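You operate a simulated robot arm through the tools that you are given. There is no shell and no other tool. Be economical: measure what you need, move in short steps, check, and stop when the job is done.

The job below is to be done with a simulated two-armed robot. You get a single attempt, and the scene is never put back.

Task
Take the blue cloth from the grey table and lay it out flat on the far end of the grey table.

The check looks at the end state, three seconds after you hand in, the way a careful person would. Anything else that was tipped, shoved, dropped, spilled or broken makes it a failure. Flat cloth is picked up by pressing the open fingertips on it (5 to 10 N) and closing them slowly along it; thin cloth reads only 2 to 8 mm in the jaws.

Robot
Two 7-joint arms with two-finger parallel grippers on one trunk, on a base that drives. Base frame: it is fixed to the floor where the robot stands at the start and does not move with it; the origin is under the middle of the robot, x ahead of it, y to its left, z up. Readings come in cm, degrees, newtons and seconds.
The left shoulder is at the start at [7, 13, 103.7], the right one opposite. With the tool pointing down near the work surface each hand reaches from about 20 to 52 cm from the robot's upright axis, wherever it stands, measured 20 degrees to its own side. Places, roughly: far end of the grey table [70, 130, 80]. Payload 1.57 kg a hand.
The TCP of each hand is the grasp point between the finger pads, 3 cm short of the fingertips. In the tool frame z runs along the fingers and y along their closing line. The gripper opens to 8 cm. The fingers are 1.7 cm wide and 1.2 cm thick; the gripper's body (4 by 8.2 cm) begins 8 cm behind the TCP.
Orientation is told as [roll, pitch, yaw] about the base's x, y, z axes, in that order, counted from this pose: with the fingers straight down and closing along the base's y, the tool's x points along the base's -x, its y along +y and its z along -z.

Tools
- The arms move only by the tool step_arm. It takes "left_motion", "right_motion" or both (then of equal length, played together; a hand with none holds still); each is a list of rows, each a list of 3 entries, a list of its own where there are three numbers: the shift along the tool's x, y, z in m, then the turn, a rotation vector about the tool's x, y, z in degrees, then the gripper command, from -1 (shut) to 1 (fully open), values between in proportion. In form: [[[x, y, z], [rx, ry, rz], fingers], ...]. A call has 1 to 12 rows; each row is the pose to reach, as a shift and turn from the pose commanded when the call began, along the tool's axes at that moment. A row lasts 0.2 s, in which the tool goes at most 5 cm and 8.6 degrees; a call with a longer step from one row to the next is refused whole, and so is a gripper value outside its range. Where a pose cannot be reached the arm comes as near as it can. A force on the tool above 40 N (or 10 N above the force at the start of the call, whichever is more), or a blocked arm, ends the call early, and 0.2 s more pass. The fingers move at their own pace (about 10.8 cm/s each) and stop on an object; they squeeze with about 42 N. The grip force told is the motor's: it shows also when the fingers shut on nothing. Time passes only in rows, and 0.2 s behind the last, so rows that repeat a pose let the fingers close. The reply holds the time, the measured pose of the TCP, the force on the tool along the base axes, the opening and the grip force, in the units named above and with some noise, with the torque about the TCP (base axes, N m) and any sound that the robot's microphone picked up.
- Cameras (640 x 400 px; columns grow to the right, rows downward): "scene" is now at [11.5, 4.68, 125.19]; the picture's right is [0.55, -0.84, 0.00], its down [-0.64, -0.41, -0.65] and it looks along [0.55, 0.36, -0.76] (base axes); focal length 290 px, centre (320, 200). "left" rides on the left gripper at [7.2, 0.7, -12.2] in its tool frame; the picture's right is [-0.09, 1.00, 0.00], its down [-0.84, -0.08, -0.54] and it looks along [-0.54, -0.05, 0.84] (tool axes); focal length 238 px, centre (320, 200). "right" rides on the right gripper at [7.2, -0.7, -12.2] in its tool frame; the picture's right is [0.09, 1.00, 0.00], its down [-0.84, 0.08, -0.54] and it looks along [-0.54, 0.05, 0.84] (tool axes); focal length 238 px, centre (320, 200). There is no depth. A picture from a camera that has moved, and an enlarged one, comes with that camera's place and axes in the base frame and with its lens. The place of the scene camera against the robot may be out by one fixed shift of up to 1.2 cm in any direction.
- camera(camera): a new picture of that camera. No time passes.
- lift_body(by): slides the trunk up (or, below 0, down) by that many cm; the arms and the scene camera ride with it, the base frame stays. It gives what a move gives, with no picture.
- base_move(legs): drives the robot by 1 to 6 legs, each [ahead, left, turn to the left] in cm, cm and degrees, along the robot's own axes; the way and the turn of a leg run together, so that a leg with both is an arc; at most 150 cm and 180 degrees a leg. The arms and the cameras ride along, it lands a little off, and it stops where it bumps. It gives what a move gives.
- head_to(pan, tilt): turns the head with the scene camera to pan (to the left, within 86 degrees either way) and tilt (down, from -29 to 69), counted from straight ahead of the robot. It gives what a move gives.
- zoom(camera, box): a new picture of the part [left, top, right, bottom] of that camera's present view, enlarged. No time passes.
- hand_in(): hands the job in; it is judged then, once.

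Work in short steps. Places have to be worked out from the pictures, the camera data and where the tool is seen: move nearer, look again, correct. Check each grasp and each placing, and mend what went wrong. You have 120 turns and 92 pictures in all, those below and enlarged ones among them. Open the grippers and draw the arms clear of the work before you hand the job in, unless the task says otherwise; then end with one line.

The tools are called after "Call:" by a JSON object that holds its "api" and its "payload". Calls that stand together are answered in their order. step_arm: Moves the arms, as the interface text tells. Its arguments: {"type":"object","properties":{"left_motion":{"type":"array"},"right_motion":{"type":"array"}},"required":[]} The other tools are called the same way: lift_body (by) slides the trunk up or down; base_move (legs) drives the base; head_to (pan, tilt) turns the head that bears the scene camera; camera (camera) takes a picture; zoom (camera, box) takes an enlarged picture of a part of a camera's view; hand_in () hands the job in.

At the start:

```text
time: 0.0
left_tool_pos: [32.08, 29.01, 98.69]
left_orientation: [0.0, 0.0, 0.0]
left_contact_force: [0.1, 0.0, 0.5]
left_wrist_torque: [-0.01, -0.05, -0.02]
left_opening: 7.98
left_grip_force: 0.0
right_tool_pos: [32.92, -0.29, 88.38]
right_orientation: [0.0, 0.0, -0.1]
right_contact_force: [-0.3, 0.2, -0.1]
right_wrist_torque: [-0.01, 0.03, -0.01]
right_opening: 8.02
right_grip_force: 0.1
trunk travel left (down, up): [-67.5, 26.5]
robot x, y, heading: [0.23, -0.03, -0.3]
head pan, tilt: [33.1, 49.3]
```

scene: 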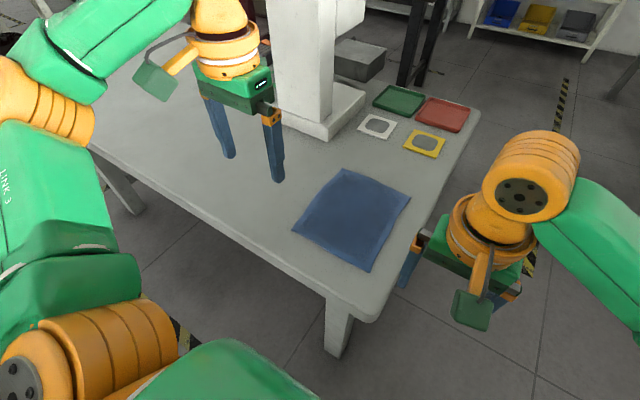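
right: 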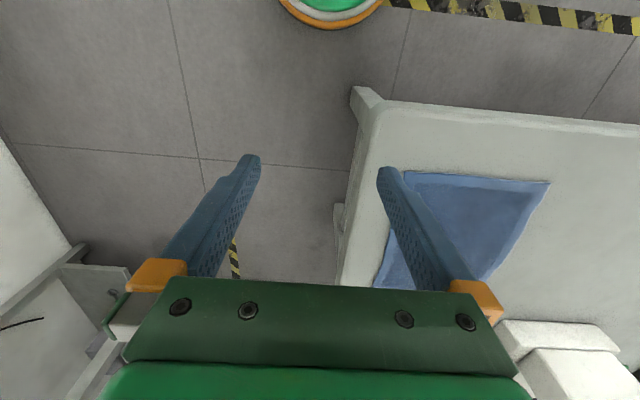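
left: 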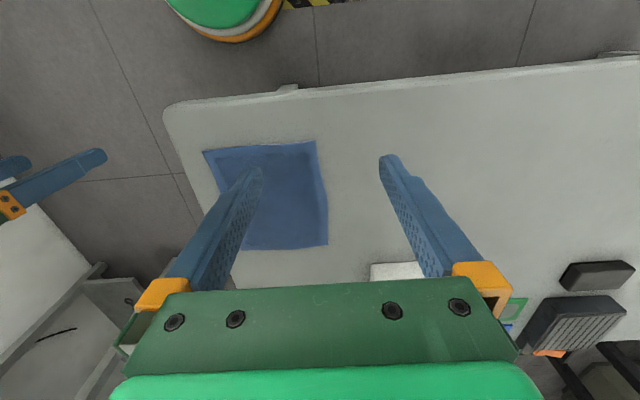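

I reckon the cloth spans about x 35–55, y 10–26 on a table at z≈80, and the table runs along y. I look to the left to see the far end.

Call:
{"api": "head_to", "payload": {"pan": 65, "tilt": 25}}

Call:
{"api": "camera", "payload": {"camera": "scene"}}

```text
time: 1.0
left_tool_pos: [32.11, 29.11, 98.79]
left_orientation: [0.1, 0.1, 0.1]
left_contact_force: [0.0, -0.4, 0.5]
left_wrist_torque: [0.02, 0.02, -0.04]
left_opening: 7.99
left_grip_force: 0.1
right_tool_pos: [32.78, -0.46, 88.46]
right_orientation: [0.0, 0.0, 0.0]
right_contact_force: [0.0, -0.1, -0.2]
right_wrist_torque: [0.02, -0.01, 0.02]
right_opening: 7.98
right_grip_force: 0.1
trunk travel left (down, up): [-67.5, 26.5]
robot x, y, heading: [0.41, -0.4, -0.1]
head pan, tilt: [65.0, 25.0]
```

```text
88 pictures are left
camera scene: at [8.91, 8.77, 128.84], right [0.91, -0.42, 0.0], down [-0.18, -0.38, -0.91], along [0.38, 0.82, -0.42], focal length 290 px, centre (320, 200)
```

scene: 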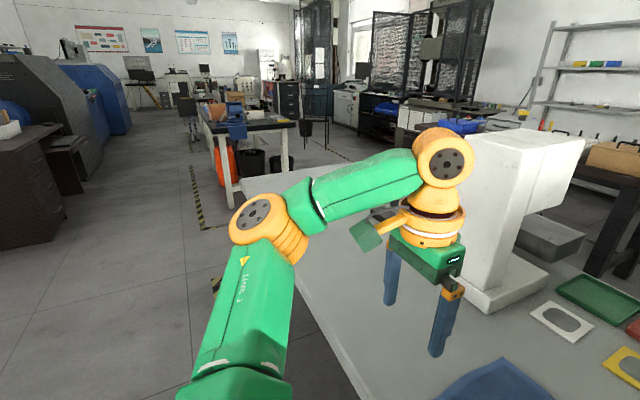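

The table runs far to +y with the near edge at x≈28, and the machine stays at x>60. I raise the right hand level with the left, then shift the base to face the cloth squarely.

Call:
{"api": "step_arm", "payload": {"right_motion": [[[0, 0, -0.05], [0, 0, 0], 0], [[0, 0, -0.1], [0, 0, 0], 0]], "left_motion": [[[0, 0, 0], [0, 0, 0], 0], [[0, 0, 0], [0, 0, 0], 0]]}}

Call:
{"api": "base_move", "payload": {"legs": [[0, 18.5, 0]]}}

Call:
{"api": "head_to", "payload": {"pan": 0, "tilt": 55}}

Call:
{"api": "camera", "payload": {"camera": "scene"}}

Call:
{"api": "camera", "payload": {"camera": "left"}}

Call:
{"api": "camera", "payload": {"camera": "right"}}

```text
time: 1.6
left_tool_pos: [32.0, 29.1, 98.67]
left_orientation: [0.0, -0.1, 0.0]
left_contact_force: [0.2, 0.2, -0.5]
left_wrist_torque: [0.02, 0.0, 0.02]
left_opening: 4.01
left_grip_force: 0.0
right_tool_pos: [32.62, -0.37, 98.45]
right_orientation: [0.0, -0.1, 0.0]
right_contact_force: [-0.3, 0.4, -0.6]
right_wrist_torque: [0.0, -0.04, 0.02]
right_opening: 4.01
right_grip_force: 0.0
trunk travel left (down, up): [-67.5, 26.5]
robot x, y, heading: [-0.07, 0.1, 0.1]
head pan, tilt: [65.0, 25.0]
```

```text
time: 3.1
left_tool_pos: [32.06, 47.39, 98.8]
left_orientation: [0.2, 0.1, 0.1]
left_contact_force: [0.3, -1.0, 0.1]
left_wrist_torque: [0.03, -0.05, 0.03]
left_opening: 3.99
left_grip_force: 0.1
right_tool_pos: [32.74, 17.85, 98.44]
right_orientation: [0.1, -0.1, -0.1]
right_contact_force: [0.7, 0.3, 0.7]
right_wrist_torque: [-0.01, 0.02, -0.02]
right_opening: 4.0
right_grip_force: 0.0
trunk travel left (down, up): [-67.5, 26.5]
robot x, y, heading: [0.03, 18.45, -0.2]
head pan, tilt: [65.0, 25.0]
```

```text
time: 4.5
left_tool_pos: [32.13, 47.49, 98.73]
left_orientation: [-0.1, 0.0, 0.0]
left_contact_force: [0.1, 0.4, 0.0]
left_wrist_torque: [-0.03, -0.01, 0.01]
left_opening: 4.02
left_grip_force: 0.1
right_tool_pos: [32.79, 18.1, 98.49]
right_orientation: [0.0, -0.1, -0.2]
right_contact_force: [0.1, -0.9, -0.2]
right_wrist_torque: [0.02, -0.03, 0.04]
right_opening: 4.03
right_grip_force: 0.0
trunk travel left (down, up): [-67.5, 26.5]
robot x, y, heading: [0.06, 18.65, -0.0]
head pan, tilt: [0.0, 55.0]
```

```text
87 pictures are left
camera scene: at [12.23, 18.88, 124.45], right [0.0, -1.0, 0.0], down [-0.82, 0.0, -0.57], along [0.57, 0.0, -0.82], focal length 290 px, centre (320, 200)
```

scene: 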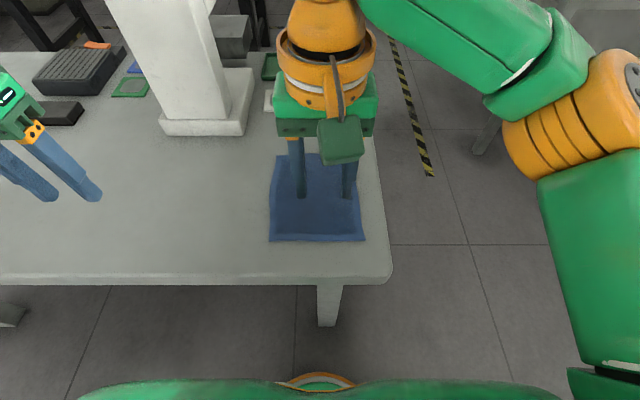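

```text
86 pictures are left
camera left: at [25.0, 48.14, 110.9], right [0.09, 1.0, 0.0], down [0.84, -0.08, 0.54], along [0.54, -0.05, -0.84], focal length 238 px, centre (320, 200)
```

left: 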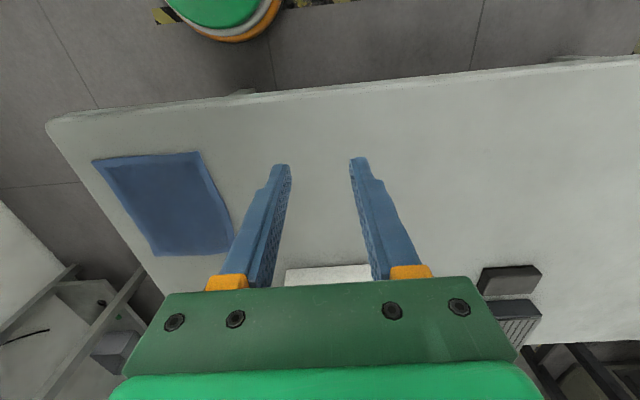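

```text
85 pictures are left
camera right: at [25.64, 17.38, 110.55], right [-0.09, 1.0, 0.0], down [0.84, 0.08, 0.54], along [0.54, 0.05, -0.84], focal length 238 px, centre (320, 200)
```

right: 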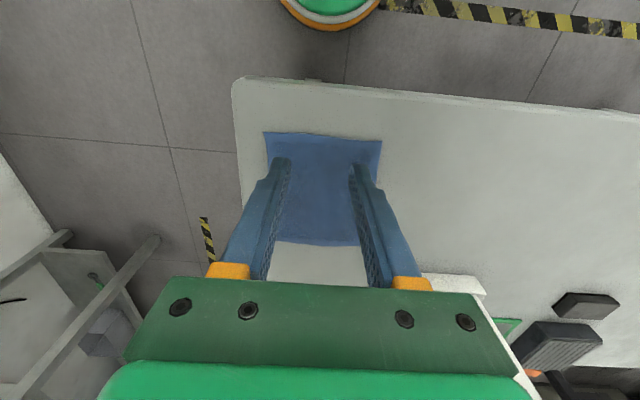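

Cloth works out at x≈35–54, y≈11–27 from both cameras. I'll pinch the two near corners with fingers closing along x, so I yaw the hands by 90° (wrist cameras outward) while moving above them.

Call:
{"api": "step_arm", "payload": {"left_motion": [[[-0.005, -0.016, 0], [0, 0, 8.2], -0.25], [[-0.01, -0.032, 0], [0, 0, 16.4], -0.25], [[-0.016, -0.048, 0], [0, 0, 24.6], -0.25], [[-0.022, -0.064, 0], [0, 0, 32.8], -0.25], [[-0.027, -0.08, 0], [0, 0, 41], -0.25], [[-0.033, -0.096, 0], [0, 0, 49.2], -0.25], [[-0.038, -0.112, 0], [0, 0, 57.4], -0.25], [[-0.044, -0.128, 0], [0, 0, 65.6], -0.25], [[-0.05, -0.144, 0], [0, 0, 73.8], -0.25], [[-0.055, -0.16, 0], [0, 0, 82], -0.25], [[-0.06, -0.175, 0], [0, 0, 90], -0.25]], "right_motion": [[[-0.005, -0.006, 0], [0, 0, -8.2], -0.25], [[-0.01, -0.011, 0], [0, 0, -16.4], -0.25], [[-0.015, -0.017, 0], [0, 0, -24.6], -0.25], [[-0.02, -0.022, 0], [0, 0, -32.8], -0.25], [[-0.025, -0.028, 0], [0, 0, -41], -0.25], [[-0.03, -0.033, 0], [0, 0, -49.2], -0.25], [[-0.034, -0.039, 0], [0, 0, -57.4], -0.25], [[-0.038, -0.044, 0], [0, 0, -65.6], -0.25], [[-0.043, -0.05, 0], [0, 0, -73.8], -0.25], [[-0.048, -0.055, 0], [0, 0, -82], -0.25], [[-0.052, -0.06, 0], [0, 0, -90], -0.25]]}}

Call:
{"api": "camera", "payload": {"camera": "scene"}}

```text
time: 6.9
left_tool_pos: [38.21, 29.79, 98.61]
left_orientation: [0.0, 0.1, -90.2]
left_contact_force: [0.7, -0.3, -0.1]
left_wrist_torque: [0.02, -0.01, 0.03]
left_opening: 2.99
left_grip_force: 0.0
right_tool_pos: [38.01, 11.82, 98.53]
right_orientation: [-0.1, 0.0, 90.1]
right_contact_force: [-0.2, -0.2, -0.3]
right_wrist_torque: [0.01, 0.03, -0.01]
right_opening: 3.02
right_grip_force: 0.1
trunk travel left (down, up): [-67.5, 26.5]
robot x, y, heading: [-0.21, 18.34, -0.1]
head pan, tilt: [0.0, 55.0]
```

```text
84 pictures are left
camera scene: at [12.27, 18.77, 124.44], right [0.0, -1.0, 0.0], down [-0.82, 0.0, -0.57], along [0.57, 0.0, -0.82], focal length 290 px, centre (320, 200)
```

scene: 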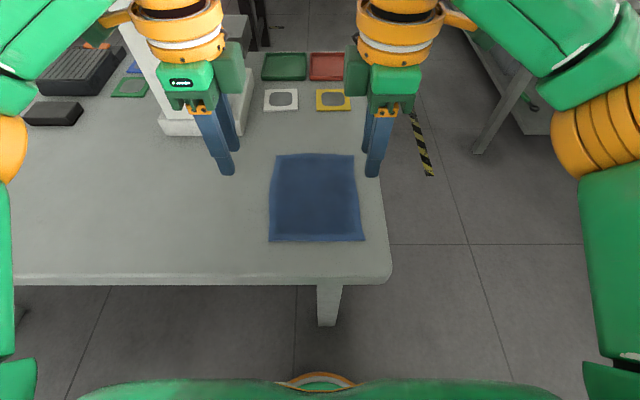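

Clear view; both hands have turned well. I bring the left hand in to y≈25.7, right to 12.2, and descend 11 cm, then look.

Call:
{"api": "step_arm", "payload": {"left_motion": [[[-0.02, 0, 0.02], [0, 0, 0], -0.25], [[-0.041, 0, 0.05], [0, 0, 0], -0.25], [[-0.041, 0, 0.08], [0, 0, 0], -0.25], [[-0.041, 0, 0.11], [0, 0, 0], -0.25], [[-0.041, 0, 0.11], [0, 0, 0], -0.25]], "right_motion": [[[-0.002, 0, 0.02], [0, 0, 0], -0.25], [[-0.004, 0, 0.05], [0, 0, 0], -0.25], [[-0.004, 0, 0.08], [0, 0, 0], -0.25], [[-0.004, 0, 0.11], [0, 0, 0], -0.25], [[-0.004, 0, 0.11], [0, 0, 0], -0.25]]}}

Call:
{"api": "zoom", "payload": {"camera": "scene", "box": [200, 120, 440, 270]}}

Call:
{"api": "camera", "payload": {"camera": "left"}}

```text
time: 8.1
left_tool_pos: [38.14, 25.9, 87.64]
left_orientation: [0.0, 0.1, -90.0]
left_contact_force: [0.0, -0.1, -0.1]
left_wrist_torque: [-0.01, -0.02, -0.05]
left_opening: 2.98
left_grip_force: 0.1
right_tool_pos: [37.99, 12.27, 87.47]
right_orientation: [-0.3, 0.0, 89.9]
right_contact_force: [0.1, -0.1, 0.4]
right_wrist_torque: [0.01, -0.02, 0.01]
right_opening: 3.02
right_grip_force: 0.1
trunk travel left (down, up): [-67.5, 26.5]
robot x, y, heading: [0.14, 18.41, -0.1]
head pan, tilt: [0.0, 55.0]
```

```text
2.67 times, centred on (320, 195) of scene
camera zoom: at [12.19, 18.85, 124.45], right [0.0, -1.0, 0.0], down [-0.82, 0.0, -0.57], along [0.57, 0.0, -0.82], focal length 772 px, centre (320, 213)
```

zoom: 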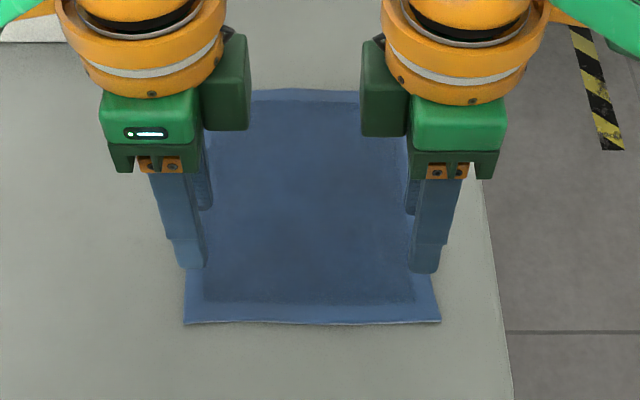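

```text
82 pictures are left
camera left: at [38.87, 33.05, 99.85], right [1.0, -0.09, 0.0], down [-0.08, -0.84, 0.54], along [-0.05, -0.54, -0.84], focal length 238 px, centre (320, 200)
```

left: 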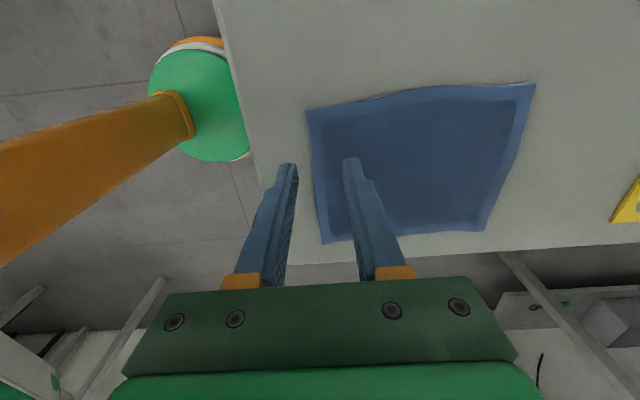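

The views agree if the table is at z≈76: cloth then spans x≈37–58, y≈10.4–28. I shift to x≈40, y≈27 and 11.6, and go down to about 2 cm above.

Call:
{"api": "step_arm", "payload": {"left_motion": [[[0.011, 0.019, 0.0], [0, 0, 0], -0.25], [[0.011, 0.019, 0.03], [0, 0, 0], -0.25], [[0.011, 0.019, 0.06], [0, 0, 0], -0.25], [[0.011, 0.019, 0.06], [0, 0, 0], -0.25]], "right_motion": [[[0.007, -0.02, 0.0], [0, 0, 0], -0.25], [[0.007, -0.02, 0.03], [0, 0, 0], -0.25], [[0.007, -0.02, 0.06], [0, 0, 0], -0.25], [[0.007, -0.02, 0.06], [0, 0, 0], -0.25]]}}

Call:
{"api": "zoom", "payload": {"camera": "scene", "box": [200, 120, 440, 270]}}

Call:
{"api": "camera", "payload": {"camera": "left"}}

Call:
{"api": "camera", "payload": {"camera": "right"}}

```text
time: 9.1
left_tool_pos: [39.91, 27.09, 81.72]
left_orientation: [0.0, 0.0, -90.1]
left_contact_force: [-0.9, 0.4, 0.5]
left_wrist_torque: [-0.01, 0.02, -0.01]
left_opening: 2.99
left_grip_force: 0.1
right_tool_pos: [40.0, 11.55, 81.41]
right_orientation: [0.0, 0.0, 89.9]
right_contact_force: [-0.1, 0.3, -0.1]
right_wrist_torque: [-0.01, 0.0, 0.0]
right_opening: 2.98
right_grip_force: 0.1
trunk travel left (down, up): [-67.5, 26.5]
robot x, y, heading: [-0.1, 18.35, 0.3]
head pan, tilt: [0.0, 55.0]
```

```text
2.67 times, centred on (320, 195) of scene
camera zoom: at [12.21, 18.85, 124.45], right [0.0, -1.0, 0.0], down [-0.82, 0.0, -0.57], along [0.57, 0.0, -0.82], focal length 772 px, centre (320, 213)
```

zoom: 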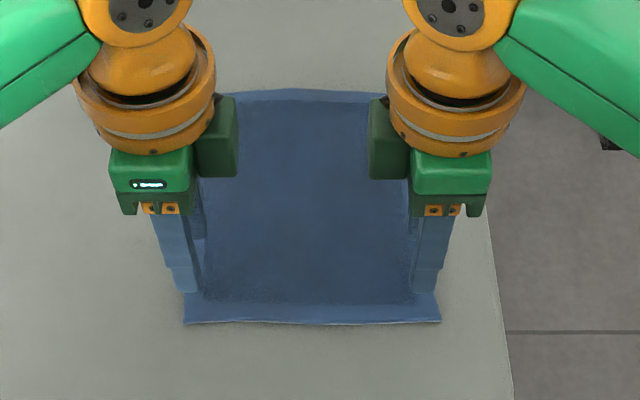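

```text
80 pictures are left
camera left: at [40.7, 34.29, 93.84], right [1.0, -0.09, 0.0], down [-0.08, -0.84, 0.54], along [-0.05, -0.54, -0.84], focal length 238 px, centre (320, 200)
```

left: 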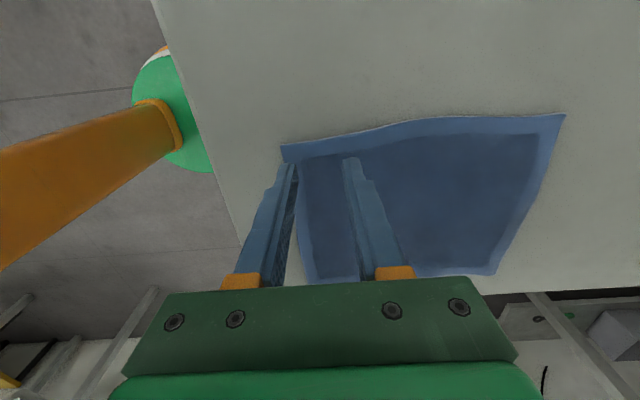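

```text
79 pictures are left
camera right: at [40.69, 4.45, 93.53], right [-1.0, -0.09, 0.0], down [-0.08, 0.84, 0.54], along [-0.05, 0.54, -0.84], focal length 238 px, centre (320, 200)
```

right: 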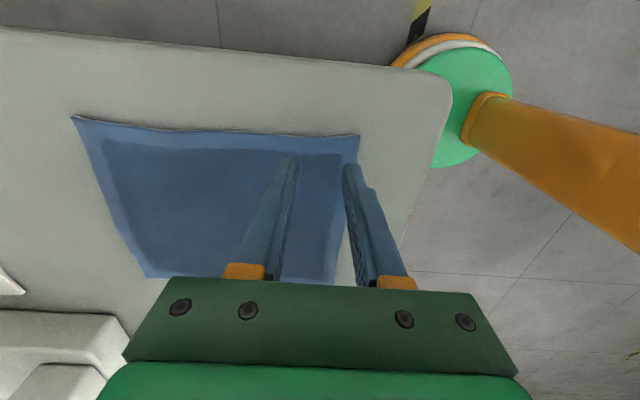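

Corners confirmed at about (37.2, 28.2) and (37.3, 9.7). Creep down to contact.

Call:
{"api": "step_arm", "payload": {"left_motion": [[[0, 0, 0.01], [0, 0, 0], -0.25], [[0, 0, 0.02], [0, 0, 0], -0.25], [[0, 0, 0.023], [0, 0, 0], -0.25], [[0, 0, 0.023], [0, 0, 0], -0.25]], "right_motion": [[[0, 0, 0.01], [0, 0, 0], -0.25], [[0, 0, 0.018], [0, 0, 0], -0.25], [[0, 0, 0.02], [0, 0, 0], -0.25], [[0, 0, 0.02], [0, 0, 0], -0.25]]}}

```text
time: 10.1
left_tool_pos: [39.9, 26.92, 79.38]
left_orientation: [0.1, 0.1, -90.0]
left_contact_force: [-0.5, 0.5, 0.6]
left_wrist_torque: [0.01, -0.04, 0.01]
left_opening: 3.0
left_grip_force: 0.1
right_tool_pos: [39.97, 11.75, 79.48]
right_orientation: [0.0, 0.0, 89.9]
right_contact_force: [0.5, 0.0, 0.1]
right_wrist_torque: [0.0, -0.01, 0.04]
right_opening: 3.03
right_grip_force: 0.0
trunk travel left (down, up): [-67.5, 26.5]
robot x, y, heading: [0.08, 18.53, -0.2]
head pan, tilt: [0.0, 55.0]
```

No contact yet with tips near z≈76.4; creep further.

Call:
{"api": "step_arm", "payload": {"left_motion": [[[0, 0, 0.002], [0, 0, 0], -0.25], [[0, 0, 0.004], [0, 0, 0], -0.25], [[0, 0, 0.004], [0, 0, 0], -0.25]], "right_motion": [[[0, 0, 0.002], [0, 0, 0], -0.25], [[0, 0, 0.004], [0, 0, 0], -0.25], [[0, 0, 0.004], [0, 0, 0], -0.25]]}}

```text
time: 10.9
left_tool_pos: [40.04, 26.9, 79.05]
left_orientation: [0.0, 0.0, -90.1]
left_contact_force: [-0.1, -0.7, 1.2]
left_wrist_torque: [0.02, -0.03, -0.02]
left_opening: 3.01
left_grip_force: 0.0
right_tool_pos: [39.99, 11.59, 79.08]
right_orientation: [0.0, 0.0, 89.9]
right_contact_force: [0.3, 0.9, 0.7]
right_wrist_torque: [0.0, -0.03, 0.0]
right_opening: 3.01
right_grip_force: 0.1
trunk travel left (down, up): [-67.5, 26.5]
robot x, y, heading: [0.16, 18.75, -0.3]
head pan, tilt: [0.0, 55.0]
```

Call:
{"api": "step_arm", "payload": {"left_motion": [[[0, 0, 0.002], [0, 0, 0], -0.25], [[0, 0, 0.003], [0, 0, 0], -0.25], [[0, 0, 0.003], [0, 0, 0], -0.25]], "right_motion": [[[0, 0, 0.002], [0, 0, 0], -0.25], [[0, 0, 0.003], [0, 0, 0], -0.25], [[0, 0, 0.003], [0, 0, 0], -0.25]]}}

```text
time: 11.7
left_tool_pos: [40.06, 26.9, 78.76]
left_orientation: [0.1, -0.1, -90.1]
left_contact_force: [-0.3, -0.7, 0.5]
left_wrist_torque: [0.02, -0.03, 0.02]
left_opening: 2.98
left_grip_force: 0.0
right_tool_pos: [40.11, 11.64, 78.82]
right_orientation: [0.1, 0.0, 89.8]
right_contact_force: [0.1, -0.4, 0.0]
right_wrist_torque: [-0.03, -0.03, 0.04]
right_opening: 3.02
right_grip_force: 0.1
trunk travel left (down, up): [-67.5, 26.5]
robot x, y, heading: [0.47, 18.38, -0.1]
head pan, tilt: [0.0, 55.0]
```

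Still free (tips ≈75.8). Continue in small steps.

Call:
{"api": "step_arm", "payload": {"left_motion": [[[0, 0, 0.002], [0, 0, 0], -0.25], [[0, 0, 0.004], [0, 0, 0], -0.25], [[0, 0, 0.004], [0, 0, 0], -0.25]], "right_motion": [[[0, 0, 0.002], [0, 0, 0], -0.25], [[0, 0, 0.004], [0, 0, 0], -0.25], [[0, 0, 0.004], [0, 0, 0], -0.25]]}}

Call:
{"api": "zoom", "payload": {"camera": "scene", "box": [200, 120, 440, 270]}}

```text
time: 12.5
left_tool_pos: [40.01, 27.06, 78.37]
left_orientation: [0.2, -0.1, -90.0]
left_contact_force: [1.0, -0.5, 3.5]
left_wrist_torque: [-0.02, -0.03, -0.01]
left_opening: 3.0
left_grip_force: 0.1
right_tool_pos: [40.08, 11.62, 78.39]
right_orientation: [0.0, 0.1, 89.8]
right_contact_force: [2.4, -0.3, 2.3]
right_wrist_torque: [-0.02, -0.03, 0.01]
right_opening: 2.98
right_grip_force: 0.1
trunk travel left (down, up): [-67.5, 26.5]
robot x, y, heading: [-0.14, 18.61, -0.1]
head pan, tilt: [0.0, 55.0]
```

```text
2.67 times, centred on (320, 195) of scene
camera zoom: at [12.16, 18.84, 124.46], right [0.0, -1.0, 0.0], down [-0.82, 0.0, -0.57], along [0.57, 0.0, -0.82], focal length 772 px, centre (320, 213)
```

zoom: 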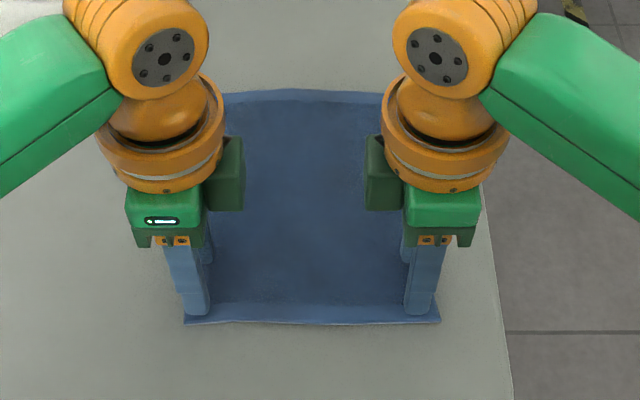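

Contact (3.5 and 2.3 N). Press 1 mm more, then close slowly over several rows.

Call:
{"api": "step_arm", "payload": {"left_motion": [[[0, 0, 0.001], [0, 0, 0], -0.25], [[0, 0, 0.001], [0, 0, 0], -0.25]], "right_motion": [[[0, 0, 0.001], [0, 0, 0], -0.25], [[0, 0, 0.0015], [0, 0, 0], -0.25]]}}

```text
time: 13.1
left_tool_pos: [39.95, 26.85, 78.35]
left_orientation: [0.1, 0.0, -90.0]
left_contact_force: [2.1, -0.7, 6.7]
left_wrist_torque: [-0.02, -0.05, 0.0]
left_opening: 2.97
left_grip_force: 0.1
right_tool_pos: [39.92, 11.71, 78.44]
right_orientation: [-0.2, 0.0, 89.9]
right_contact_force: [3.3, -0.3, 10.4]
right_wrist_torque: [-0.04, -0.08, 0.03]
right_opening: 2.98
right_grip_force: 0.0
trunk travel left (down, up): [-67.5, 26.5]
robot x, y, heading: [0.02, 18.25, -0.3]
head pan, tilt: [0.0, 55.0]
```

Forces 6.7 and 10.4 N are in range; closing slowly now.

Call:
{"api": "step_arm", "payload": {"left_motion": [[[0, 0, 0], [0, 0, 0], -0.32], [[0, 0, 0], [0, 0, 0], -0.39], [[0, 0, 0], [0, 0, 0], -0.46], [[0, 0, 0], [0, 0, 0], -0.53], [[0, 0, 0], [0, 0, 0], -0.6], [[0, 0, 0], [0, 0, 0], -0.67], [[0, 0, 0], [0, 0, 0], -0.74], [[0, 0, 0], [0, 0, 0], -0.81], [[0, 0, 0], [0, 0, 0], -0.88], [[0, 0, 0], [0, 0, 0], -0.95], [[0, 0, 0], [0, 0, 0], -1], [[0, 0, 0], [0, 0, 0], -1]], "right_motion": [[[0, 0, 0], [0, 0, 0], -0.32], [[0, 0, 0], [0, 0, 0], -0.39], [[0, 0, 0], [0, 0, 0], -0.46], [[0, 0, 0], [0, 0, 0], -0.53], [[0, 0, 0], [0, 0, 0], -0.6], [[0, 0, 0], [0, 0, 0], -0.67], [[0, 0, 0], [0, 0, 0], -0.74], [[0, 0, 0], [0, 0, 0], -0.81], [[0, 0, 0], [0, 0, 0], -0.88], [[0, 0, 0], [0, 0, 0], -0.95], [[0, 0, 0], [0, 0, 0], -1], [[0, 0, 0], [0, 0, 0], -1]]}}

Call:
{"api": "zoom", "payload": {"camera": "scene", "box": [200, 120, 440, 270]}}

```text
time: 15.7
left_tool_pos: [39.84, 27.01, 78.45]
left_orientation: [0.2, 0.1, -90.0]
left_contact_force: [0.3, -1.0, 5.3]
left_wrist_torque: [-0.02, -0.01, -0.02]
left_opening: 0.42
left_grip_force: 24.5
right_tool_pos: [39.85, 11.66, 78.38]
right_orientation: [-0.2, 0.0, 90.0]
right_contact_force: [0.1, 1.0, 12.4]
right_wrist_torque: [0.08, -0.05, -0.02]
right_opening: 0.47
right_grip_force: 24.9
trunk travel left (down, up): [-67.5, 26.5]
robot x, y, heading: [-0.2, 18.49, 0.2]
head pan, tilt: [0.0, 55.0]
```

```text
2.67 times, centred on (320, 195) of scene
camera zoom: at [11.89, 18.85, 124.49], right [0.0, -1.0, 0.0], down [-0.82, 0.0, -0.58], along [0.58, 0.0, -0.82], focal length 772 px, centre (320, 213)
```

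zoom: 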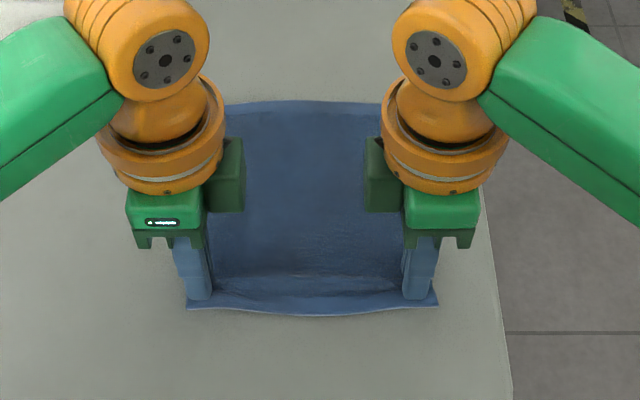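

Both jaws read 4–5 mm with grip force: cloth pinched. Lift slowly and check.

Call:
{"api": "step_arm", "payload": {"left_motion": [[[0, 0, -0.005], [0, 0, 0], -1], [[0, 0, -0.015], [0, 0, 0], -1], [[0, 0, -0.03], [0, 0, 0], -1], [[0, 0, -0.05], [0, 0, 0], -1], [[0, 0, -0.07], [0, 0, 0], -1], [[0, 0, -0.09], [0, 0, 0], -1], [[0, 0, -0.11], [0, 0, 0], -1], [[0, 0, -0.13], [0, 0, 0], -1], [[0, 0, -0.15], [0, 0, 0], -1]], "right_motion": [[[0, 0, -0.005], [0, 0, 0], -1], [[0, 0, -0.015], [0, 0, 0], -1], [[0, 0, -0.03], [0, 0, 0], -1], [[0, 0, -0.05], [0, 0, 0], -1], [[0, 0, -0.07], [0, 0, 0], -1], [[0, 0, -0.09], [0, 0, 0], -1], [[0, 0, -0.11], [0, 0, 0], -1], [[0, 0, -0.13], [0, 0, 0], -1], [[0, 0, -0.15], [0, 0, 0], -1]]}}

Call:
{"api": "camera", "payload": {"camera": "scene"}}

```text
time: 17.7
left_tool_pos: [40.13, 26.86, 93.27]
left_orientation: [-0.1, -0.1, -90.1]
left_contact_force: [-0.2, -0.5, 0.7]
left_wrist_torque: [0.0, 0.02, -0.02]
left_opening: 0.38
left_grip_force: 24.9
right_tool_pos: [39.86, 11.71, 93.2]
right_orientation: [0.0, 0.1, 90.0]
right_contact_force: [0.3, 0.3, 0.0]
right_wrist_torque: [-0.04, 0.02, -0.01]
right_opening: 0.4
right_grip_force: 24.4
trunk travel left (down, up): [-67.5, 26.5]
robot x, y, heading: [-0.14, 18.58, -0.6]
head pan, tilt: [0.0, 55.0]
```

```text
76 pictures are left
camera scene: at [12.16, 18.85, 124.45], right [0.0, -1.0, 0.0], down [-0.82, 0.0, -0.57], along [0.57, 0.0, -0.82], focal length 290 px, centre (320, 200)
```

scene: 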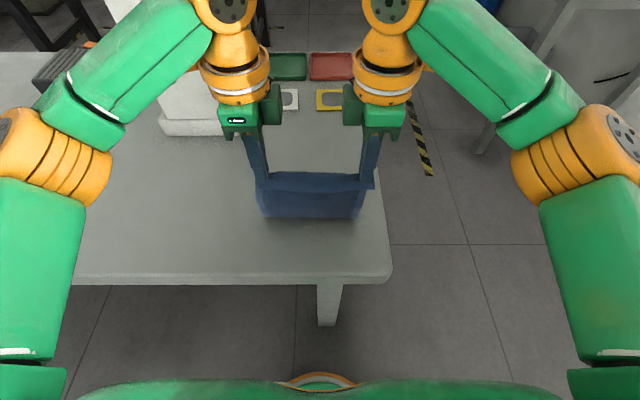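

Cloth hangs from both hands. Raise the trunk to clear everything, back off a bit from the table and look left.

Call:
{"api": "lift_body", "payload": {"by": 20}}

Call:
{"api": "head_to", "payload": {"pan": 75, "tilt": 35}}

Call:
{"api": "camera", "payload": {"camera": "scene"}}

```text
time: 19.8
left_tool_pos: [40.03, 26.89, 113.16]
left_orientation: [-0.1, 0.0, -90.0]
left_contact_force: [-0.1, 0.8, -0.4]
left_wrist_torque: [-0.02, 0.01, -0.03]
left_opening: 0.39
left_grip_force: 25.1
right_tool_pos: [39.98, 11.64, 113.22]
right_orientation: [0.0, 0.0, 89.9]
right_contact_force: [-0.8, 0.7, -0.5]
right_wrist_torque: [0.02, -0.01, 0.02]
right_opening: 0.38
right_grip_force: 24.7
trunk travel left (down, up): [-87.5, 6.5]
robot x, y, heading: [-0.06, 18.2, -0.1]
head pan, tilt: [0.0, 55.0]
```

```text
time: 21.3
left_tool_pos: [40.0, 26.83, 113.09]
left_orientation: [-0.1, 0.0, -90.0]
left_contact_force: [-0.1, -0.1, 0.6]
left_wrist_torque: [-0.03, -0.02, 0.01]
left_opening: 0.43
left_grip_force: 24.9
right_tool_pos: [40.0, 11.72, 113.25]
right_orientation: [-0.1, -0.1, 89.9]
right_contact_force: [1.1, -0.2, 0.5]
right_wrist_torque: [0.03, -0.01, 0.01]
right_opening: 0.39
right_grip_force: 24.9
trunk travel left (down, up): [-87.5, 6.5]
robot x, y, heading: [-0.2, 17.97, -0.1]
head pan, tilt: [75.0, 35.0]
```

```text
75 pictures are left
camera scene: at [7.33, 27.36, 147.27], right [0.97, -0.26, 0.0], down [-0.15, -0.55, -0.82], along [0.21, 0.79, -0.57], focal length 290 px, centre (320, 200)
```

scene: 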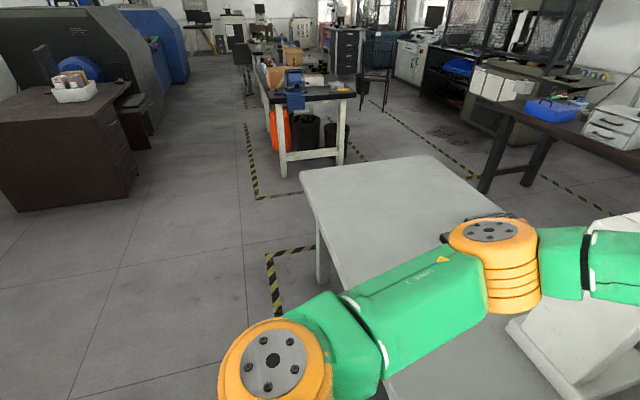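

The table spans y≈5–150 and x≈30–104, and its far end is empty. I'll go round: back off, drive left, turn to face −y at the table's end, and slide to x≈67.

Call:
{"api": "base_move", "payload": {"legs": [[-25, 0, 0], [0, 87, 0], [0, 87, 0], [0, 0, -90]]}}

Call:
{"api": "head_to", "payload": {"pan": 30, "tilt": 35}}

Call:
{"api": "camera", "payload": {"camera": "scene"}}

```text
time: 35.4
left_tool_pos: [-16.36, 153.9, 113.26]
left_orientation: [-0.1, -0.2, 179.5]
left_contact_force: [-0.1, 0.5, -0.6]
left_wrist_torque: [0.04, 0.04, 0.1]
left_opening: 0.43
left_grip_force: 25.1
right_tool_pos: [-31.56, 154.0, 113.23]
right_orientation: [0.0, 0.0, -0.4]
right_contact_force: [1.0, 0.3, 0.1]
right_wrist_torque: [0.02, -0.03, 0.06]
right_opening: 0.42
right_grip_force: 24.4
trunk travel left (down, up): [-87.5, 6.5]
robot x, y, heading: [-24.45, 193.79, -90.4]
head pan, tilt: [75.0, 35.0]
```

```text
time: 36.5
left_tool_pos: [-16.32, 153.75, 113.23]
left_orientation: [0.0, 0.0, 179.5]
left_contact_force: [-0.1, 0.2, -0.1]
left_wrist_torque: [0.01, 0.04, 0.07]
left_opening: 0.42
left_grip_force: 25.1
right_tool_pos: [-31.67, 154.12, 113.14]
right_orientation: [-0.1, 0.0, -0.4]
right_contact_force: [0.8, 0.6, 0.3]
right_wrist_torque: [0.0, -0.04, 0.06]
right_opening: 0.39
right_grip_force: 25.1
trunk travel left (down, up): [-87.5, 6.5]
robot x, y, heading: [-24.67, 193.88, -90.5]
head pan, tilt: [30.0, 35.0]
```

```text
74 pictures are left
camera scene: at [-20.24, 181.62, 147.27], right [-0.87, -0.49, 0.0], down [-0.28, 0.5, -0.82], along [0.4, -0.71, -0.57], focal length 290 px, centre (320, 200)
```

scene: 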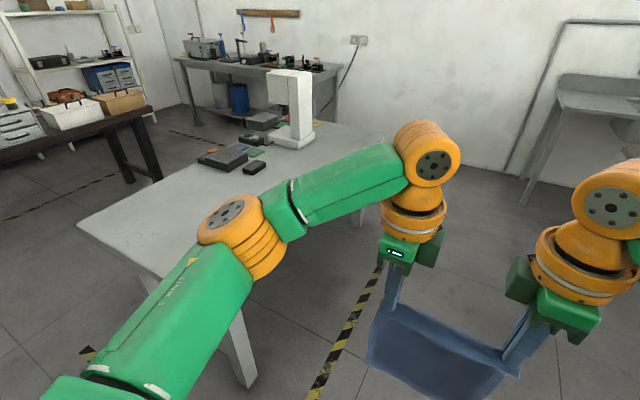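

Cloth still held. Slide left (base +x) to x≈67.

Call:
{"api": "base_move", "payload": {"legs": [[0, 91.5, 0.4]]}}

Call:
{"api": "head_to", "payload": {"pan": 0, "tilt": 50}}

Call:
{"api": "camera", "payload": {"camera": "scene"}}

```text
time: 41.3
left_tool_pos: [74.77, 153.1, 113.1]
left_orientation: [0.0, 0.2, 179.7]
left_contact_force: [-1.2, 0.2, 0.3]
left_wrist_torque: [0.01, -0.01, 0.09]
left_opening: 0.4
left_grip_force: 24.8
right_tool_pos: [59.51, 153.41, 113.24]
right_orientation: [0.0, -0.1, -0.3]
right_contact_force: [0.2, 0.3, -0.9]
right_wrist_torque: [0.0, -0.02, 0.09]
right_opening: 0.4
right_grip_force: 24.7
trunk travel left (down, up): [-87.5, 6.5]
robot x, y, heading: [66.36, 193.3, -90.2]
head pan, tilt: [30.0, 35.0]
```

```text
time: 42.3
left_tool_pos: [74.84, 153.18, 113.17]
left_orientation: [0.0, 0.0, 179.7]
left_contact_force: [-0.8, -0.5, 0.5]
left_wrist_torque: [0.01, -0.02, 0.09]
left_opening: 0.4
left_grip_force: 24.6
right_tool_pos: [59.56, 153.42, 113.24]
right_orientation: [0.0, 0.1, -0.3]
right_contact_force: [1.1, -0.7, 0.3]
right_wrist_torque: [0.01, 0.0, 0.03]
right_opening: 0.38
right_grip_force: 24.8
trunk travel left (down, up): [-87.5, 6.5]
robot x, y, heading: [66.45, 193.09, -90.5]
head pan, tilt: [0.0, 50.0]
```

```text
73 pictures are left
camera scene: at [66.47, 180.95, 145.1], right [-1.0, 0.0, 0.0], down [0.0, 0.77, -0.64], along [0.0, -0.64, -0.77], focal length 290 px, centre (320, 200)
```

scene: 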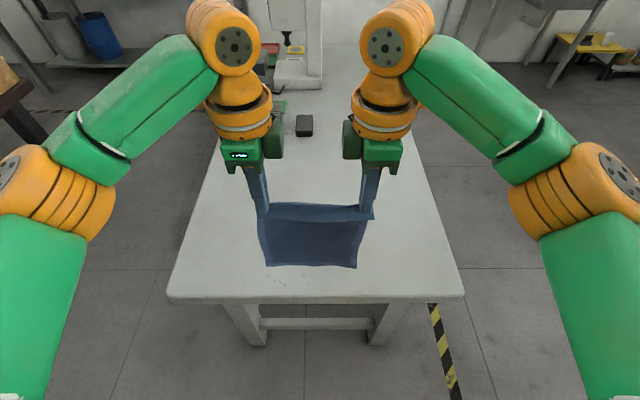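

Table end edge is at y≈154, x≈31–103; the robot is centred at x=66. Drive 14 cm closer, leaving about 25 cm to the edge.

Call:
{"api": "base_move", "payload": {"legs": [[14, 0, 0.4]]}}

Call:
{"api": "step_arm", "payload": {"left_motion": [[[0, 0.03, 0], [0, 0, 0], -1], [[0, 0.06, 0], [0, 0, 0], -1], [[0, 0.09, 0], [0, 0, 0], -1], [[0, 0.115, 0], [0, 0, 0], -1], [[0, 0.115, 0], [0, 0, 0], -1]], "right_motion": [[[0, -0.03, 0], [0, 0, 0], -1], [[0, -0.06, 0], [0, 0, 0], -1], [[0, -0.09, 0], [0, 0, 0], -1], [[0, -0.115, 0], [0, 0, 0], -1], [[0, -0.115, 0], [0, 0, 0], -1]]}}

Call:
{"api": "camera", "payload": {"camera": "scene"}}

```text
time: 43.6
left_tool_pos: [75.04, 139.51, 113.36]
left_orientation: [0.2, 0.0, -179.9]
left_contact_force: [-1.2, 0.8, -0.6]
left_wrist_torque: [-0.06, 0.04, 0.13]
left_opening: 0.42
left_grip_force: 24.4
right_tool_pos: [59.75, 139.69, 113.38]
right_orientation: [-0.1, 0.0, 0.1]
right_contact_force: [0.2, 0.6, 0.0]
right_wrist_torque: [-0.01, -0.01, 0.06]
right_opening: 0.42
right_grip_force: 24.4
trunk travel left (down, up): [-87.5, 6.5]
robot x, y, heading: [66.32, 179.36, -90.3]
head pan, tilt: [0.0, 50.0]
```

```text
time: 44.8
left_tool_pos: [76.05, 131.82, 111.79]
left_orientation: [0.1, -0.3, 179.8]
left_contact_force: [-32.0, 0.6, 0.3]
left_wrist_torque: [0.07, 0.94, 0.01]
left_opening: 0.42
left_grip_force: 25.1
left hand out of reach, approached as far as the arm can: row 3, 4, 5
right_tool_pos: [58.83, 132.36, 112.21]
right_orientation: [0.0, -0.2, 0.2]
right_contact_force: [31.0, -0.6, -1.2]
right_wrist_torque: [-0.04, -0.9, -0.01]
right_opening: 0.41
right_grip_force: 24.5
right hand out of reach, approached as far as the arm can: row 3, 4, 5
trunk travel left (down, up): [-87.5, 6.5]
robot x, y, heading: [66.54, 179.24, -89.7]
head pan, tilt: [0.0, 50.0]
```

```text
72 pictures are left
camera scene: at [66.53, 166.88, 145.09], right [-1.0, 0.0, 0.0], down [0.0, 0.77, -0.64], along [0.0, -0.64, -0.77], focal length 290 px, centre (320, 200)
```

scene: 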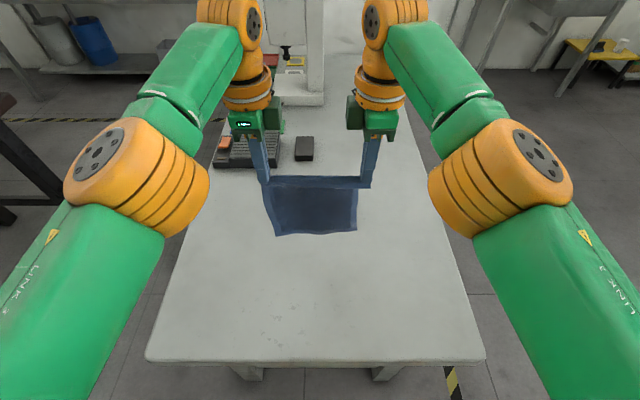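

The arms ran out of reach at ~47 cm and are tugging the cloth sideways (32 N); ease back 3 cm at once.

Call:
{"api": "step_arm", "payload": {"left_motion": [[[0, -0.02, 0], [0, 0, 0], -1], [[0, -0.04, 0], [0, 0, 0], -1], [[0, -0.04, 0], [0, 0, 0], -1]], "right_motion": [[[0, 0.02, 0], [0, 0, 0], -1], [[0, 0.04, 0], [0, 0, 0], -1], [[0, 0.04, 0], [0, 0, 0], -1]]}}

```text
time: 45.6
left_tool_pos: [75.44, 132.45, 112.4]
left_orientation: [-0.2, -0.2, 179.8]
left_contact_force: [-29.7, 7.8, -0.1]
left_wrist_torque: [0.28, 0.88, -0.05]
left_opening: 0.44
left_grip_force: 24.8
left hand out of reach, approached as far as the arm can: row 1, 2, 3
right_tool_pos: [58.89, 136.35, 112.28]
right_orientation: [-0.2, -0.1, 0.0]
right_contact_force: [29.6, -8.2, -1.2]
right_wrist_torque: [-0.24, -0.87, -0.05]
right_opening: 0.41
right_grip_force: 24.6
trunk travel left (down, up): [-87.5, 6.5]
robot x, y, heading: [66.89, 179.23, -90.2]
head pan, tilt: [0.0, 50.0]
```

Call:
{"api": "step_arm", "payload": {"left_motion": [[[0, -0.02, 0], [0, 0, 0], -1], [[0, -0.035, 0], [0, 0, 0], -1], [[0, -0.035, 0], [0, 0, 0], -1]], "right_motion": [[[-0.004, 0, -0.004], [0, 0, 0], -1], [[-0.009, 0, -0.01], [0, 0, 0], -1], [[-0.009, 0, -0.01], [0, 0, 0], -1]]}}

```text
time: 46.4
left_tool_pos: [74.72, 132.77, 113.32]
left_orientation: [0.0, 0.2, -179.8]
left_contact_force: [-2.7, 0.3, -0.8]
left_wrist_torque: [0.01, 0.11, -0.01]
left_opening: 0.42
left_grip_force: 24.8
left hand out of reach, approached as far as the arm can: row 1, 2, 3
right_tool_pos: [59.37, 136.4, 113.18]
right_orientation: [0.0, 0.3, -0.2]
right_contact_force: [2.8, -0.6, -0.9]
right_wrist_torque: [-0.05, -0.08, -0.04]
right_opening: 0.39
right_grip_force: 24.3
trunk travel left (down, up): [-87.5, 6.5]
robot x, y, heading: [66.46, 179.48, -89.8]
head pan, tilt: [0.0, 50.0]
```

Tension relieved. Bring the left hand level with the right at y≈136.4.

Call:
{"api": "step_arm", "payload": {"left_motion": [[[0, -0.018, 0], [0, 0, 0], -1], [[0, -0.036, 0], [0, 0, 0], -1], [[0, -0.036, 0], [0, 0, 0], -1]]}}

Call:
{"api": "camera", "payload": {"camera": "scene"}}

```text
time: 47.2
left_tool_pos: [74.03, 133.09, 113.93]
left_orientation: [-0.1, 0.1, -179.8]
left_contact_force: [0.7, 1.2, 0.3]
left_wrist_torque: [-0.02, -0.01, -0.01]
left_opening: 0.43
left_grip_force: 24.4
left hand out of reach, approached as far as the arm can: row 1, 2, 3
right_tool_pos: [59.36, 136.43, 113.16]
right_orientation: [-0.1, -0.1, -0.1]
right_contact_force: [-0.7, 0.0, -0.5]
right_wrist_torque: [-0.01, -0.06, -0.01]
right_opening: 0.38
right_grip_force: 24.8
trunk travel left (down, up): [-87.5, 6.5]
robot x, y, heading: [66.24, 178.99, -90.0]
head pan, tilt: [0.0, 50.0]
```

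```text
71 pictures are left
camera scene: at [66.47, 166.93, 145.09], right [-1.0, 0.0, 0.0], down [0.0, 0.77, -0.64], along [0.0, -0.64, -0.77], focal length 290 px, centre (320, 200)
```

scene: 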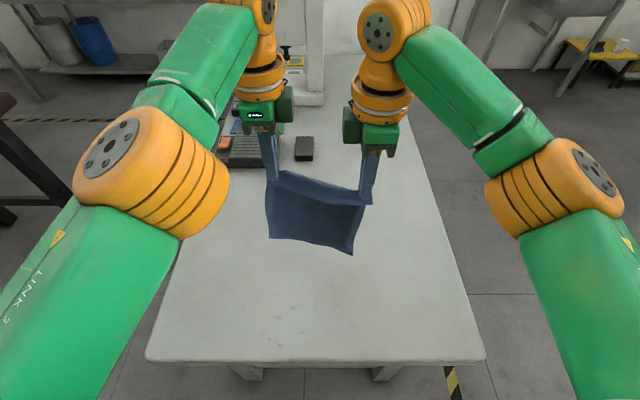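

The left hand is stuck near a stretched configuration. Try a larger retreat with a slight rise, moving the left alone.

Call:
{"api": "step_arm", "payload": {"left_motion": [[[0, -0.03, 0], [0, 0, 0], -1], [[0, -0.06, 0], [0, 0, 0], -1], [[0, -0.06, 0], [0, 0, 0], -1]]}}

```text
time: 48.0
left_tool_pos: [72.83, 133.8, 115.08]
left_orientation: [-0.2, 0.0, -179.9]
left_contact_force: [-0.6, -0.7, 0.0]
left_wrist_torque: [-0.04, -0.01, 0.01]
left_opening: 0.44
left_grip_force: 24.6
left hand out of reach, approached as far as the arm can: row 1, 2, 3
right_tool_pos: [59.65, 136.39, 113.12]
right_orientation: [0.0, -0.1, 0.1]
right_contact_force: [0.7, -0.1, 0.7]
right_wrist_torque: [-0.02, 0.02, 0.03]
right_opening: 0.39
right_grip_force: 24.9
trunk travel left (down, up): [-87.5, 6.5]
robot x, y, heading: [66.6, 179.0, -89.9]
head pan, tilt: [0.0, 50.0]
```

Looks like a wrist-joint limit. Yaw the left tool back a few degrees and see whether it frees.

Call:
{"api": "step_arm", "payload": {"left_motion": [[[0, 0, 0], [0, 0, -6], -1], [[0.005, -0.01, 0], [0, 0, -12], -1], [[0.01, -0.02, 0], [0, 0, -12], -1], [[0.01, -0.02, 0], [0, 0, -12], -1]]}}

```text
time: 49.0
left_tool_pos: [73.22, 133.77, 115.63]
left_orientation: [0.0, 0.1, -168.0]
left_contact_force: [0.2, -0.3, 0.0]
left_wrist_torque: [0.02, 0.01, -0.05]
left_opening: 0.41
left_grip_force: 24.7
left hand out of reach, approached as far as the arm can: row 2, 3, 4
right_tool_pos: [59.6, 136.53, 113.12]
right_orientation: [0.0, 0.1, 0.0]
right_contact_force: [0.4, 0.1, 0.6]
right_wrist_torque: [-0.01, 0.0, -0.01]
right_opening: 0.4
right_grip_force: 25.0
trunk travel left (down, up): [-87.5, 6.5]
robot x, y, heading: [66.65, 179.14, -89.8]
head pan, tilt: [0.0, 50.0]
```

Rotation went fine, retreat didn't. Test lowering and outward motion of the left hand.

Call:
{"api": "step_arm", "payload": {"left_motion": [[[0, 0, 0.02], [0, 0, 0], -1], [[0, 0, 0.04], [0, 0, 0], -1], [[0, 0, 0.04], [0, 0, 0], -1]]}}

Call:
{"api": "camera", "payload": {"camera": "scene"}}

```text
time: 49.8
left_tool_pos: [72.84, 133.02, 111.98]
left_orientation: [-0.2, 0.2, -167.7]
left_contact_force: [-0.3, -0.7, 0.1]
left_wrist_torque: [0.0, -0.02, -0.08]
left_opening: 0.4
left_grip_force: 24.7
left hand out of reach, approached as far as the arm can: row 1, 2, 3
right_tool_pos: [59.62, 136.44, 113.17]
right_orientation: [0.1, 0.0, 0.0]
right_contact_force: [-0.4, -0.2, -0.6]
right_wrist_torque: [0.01, 0.02, 0.03]
right_opening: 0.39
right_grip_force: 25.2
trunk travel left (down, up): [-87.5, 6.5]
robot x, y, heading: [66.58, 179.22, -89.9]
head pan, tilt: [0.0, 50.0]
```

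```text
70 pictures are left
camera scene: at [66.46, 166.98, 145.1], right [-1.0, 0.0, 0.0], down [0.0, 0.77, -0.64], along [0.0, -0.64, -0.77], focal length 290 px, centre (320, 200)
```

scene: 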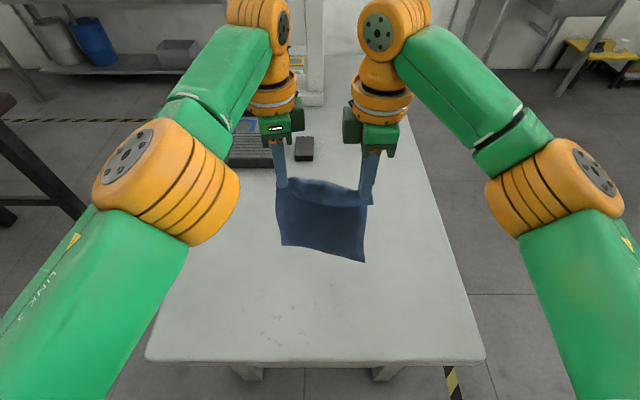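

The left arm seems straight (singular). Try a firm retreat target well inside its reach combined with a rise.

Call:
{"api": "step_arm", "payload": {"left_motion": [[[0, -0.03, -0.03], [0, 0, 0], -1], [[0, -0.06, -0.03], [0, 0, 0], -1], [[0, -0.09, -0.03], [0, 0, 0], -1], [[0, -0.09, -0.03], [0, 0, 0], -1]]}}

```text
time: 50.8
left_tool_pos: [69.13, 135.81, 116.77]
left_orientation: [0.0, 0.1, -167.8]
left_contact_force: [0.3, 1.2, 0.4]
left_wrist_torque: [0.02, -0.02, -0.09]
left_opening: 0.44
left_grip_force: 24.3
left hand out of reach, approached as far as the arm can: row 1, 2, 3, 4
right_tool_pos: [59.6, 136.48, 113.18]
right_orientation: [0.0, 0.0, 0.0]
right_contact_force: [-0.5, 0.3, -0.2]
right_wrist_torque: [-0.06, -0.02, -0.02]
right_opening: 0.39
right_grip_force: 24.7
trunk travel left (down, up): [-87.5, 6.5]
robot x, y, heading: [66.58, 179.25, -90.0]
head pan, tilt: [0.0, 50.0]
```

The left hand slid inward along its reach sphere. Move it back outward while retreating and lowering strongly, so the target lies well inside.

Call:
{"api": "step_arm", "payload": {"left_motion": [[[0.02, -0.04, 0.02], [0, 0, 0], -1], [[0.04, -0.08, 0.03], [0, 0, 0], -1], [[0.06, -0.08, 0.04], [0, 0, 0], -1], [[0.06, -0.08, 0.04], [0, 0, 0], -1]]}}

Call:
{"api": "camera", "payload": {"camera": "scene"}}

```text
time: 51.8
left_tool_pos: [67.85, 136.09, 116.45]
left_orientation: [-0.2, 0.2, -167.8]
left_contact_force: [0.8, 0.0, -0.5]
left_wrist_torque: [-0.01, 0.07, -0.05]
left_opening: 0.4
left_grip_force: 24.7
left hand out of reach, approached as far as the arm can: row 1, 2, 3, 4
right_tool_pos: [59.54, 136.49, 113.23]
right_orientation: [0.0, -0.1, 0.0]
right_contact_force: [-0.5, -0.4, -0.4]
right_wrist_torque: [-0.01, -0.12, 0.0]
right_opening: 0.38
right_grip_force: 24.2
trunk travel left (down, up): [-87.5, 6.5]
robot x, y, heading: [66.59, 178.94, -90.0]
head pan, tilt: [0.0, 50.0]
```

```text
69 pictures are left
camera scene: at [66.49, 166.92, 145.09], right [-1.0, 0.0, 0.0], down [0.0, 0.77, -0.64], along [0.0, -0.64, -0.77], focal length 290 px, centre (320, 200)
```

scene: 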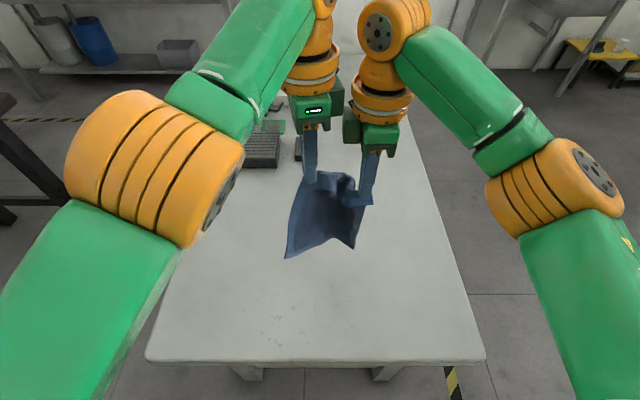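

Retreat requests just slide it inward. Ask for pure outward motion now.

Call:
{"api": "step_arm", "payload": {"left_motion": [[[0.02, 0.004, 0], [0, 0, 0], -1], [[0.04, 0.008, 0], [0, 0, 0], -1], [[0.059, 0.0125, 0], [0, 0, 0], -1], [[0.059, 0.0125, 0], [0, 0, 0], -1]]}}

```text
time: 52.8
left_tool_pos: [73.02, 134.54, 117.06]
left_orientation: [-0.1, 0.1, -167.9]
left_contact_force: [0.1, 0.1, 0.0]
left_wrist_torque: [-0.01, -0.01, -0.04]
left_opening: 0.39
left_grip_force: 25.0
left hand out of reach, approached as far as the arm can: row 1, 2, 3, 4
right_tool_pos: [59.52, 136.49, 113.1]
right_orientation: [0.0, 0.0, 0.0]
right_contact_force: [0.2, -0.7, -0.1]
right_wrist_torque: [0.0, 0.03, 0.0]
right_opening: 0.39
right_grip_force: 24.0
trunk travel left (down, up): [-87.5, 6.5]
robot x, y, heading: [66.36, 179.72, -90.0]
head pan, tilt: [0.0, 50.0]
```

Rather than fight the stretched left arm, I can do the lowering with the trunk and the pull-back with the base. First level the hands: left down and outward with its yaw restored, right 1.5 cm forward.

Call:
{"api": "step_arm", "payload": {"left_motion": [[[0.004, 0.001, 0.013], [0, 0, 4], -1], [[0.009, 0.002, 0.026], [0, 0, 8], -1], [[0.0137, 0.003, 0.039], [0, 0, 12], -1], [[0.0137, 0.003, 0.039], [0, 0, 12], -1]], "right_motion": [[[0, -0.005, 0], [0, 0, 0], -1], [[0, -0.01, 0], [0, 0, 0], -1], [[0, -0.015, 0], [0, 0, 0], -1], [[0, -0.015, 0], [0, 0, 0], -1]]}}

```text
time: 53.8
left_tool_pos: [74.08, 132.93, 113.44]
left_orientation: [0.0, 0.2, -179.9]
left_contact_force: [-0.6, 0.4, -0.9]
left_wrist_torque: [-0.03, 0.02, 0.09]
left_opening: 0.41
left_grip_force: 24.7
left hand out of reach, approached as far as the arm can: row 1, 2, 3, 4
right_tool_pos: [59.64, 135.02, 113.2]
right_orientation: [-0.1, 0.0, 0.0]
right_contact_force: [0.5, -0.4, -0.5]
right_wrist_torque: [0.0, -0.02, 0.01]
right_opening: 0.41
right_grip_force: 24.7
trunk travel left (down, up): [-87.5, 6.5]
robot x, y, heading: [66.37, 179.3, -90.2]
head pan, tilt: [0.0, 50.0]
```

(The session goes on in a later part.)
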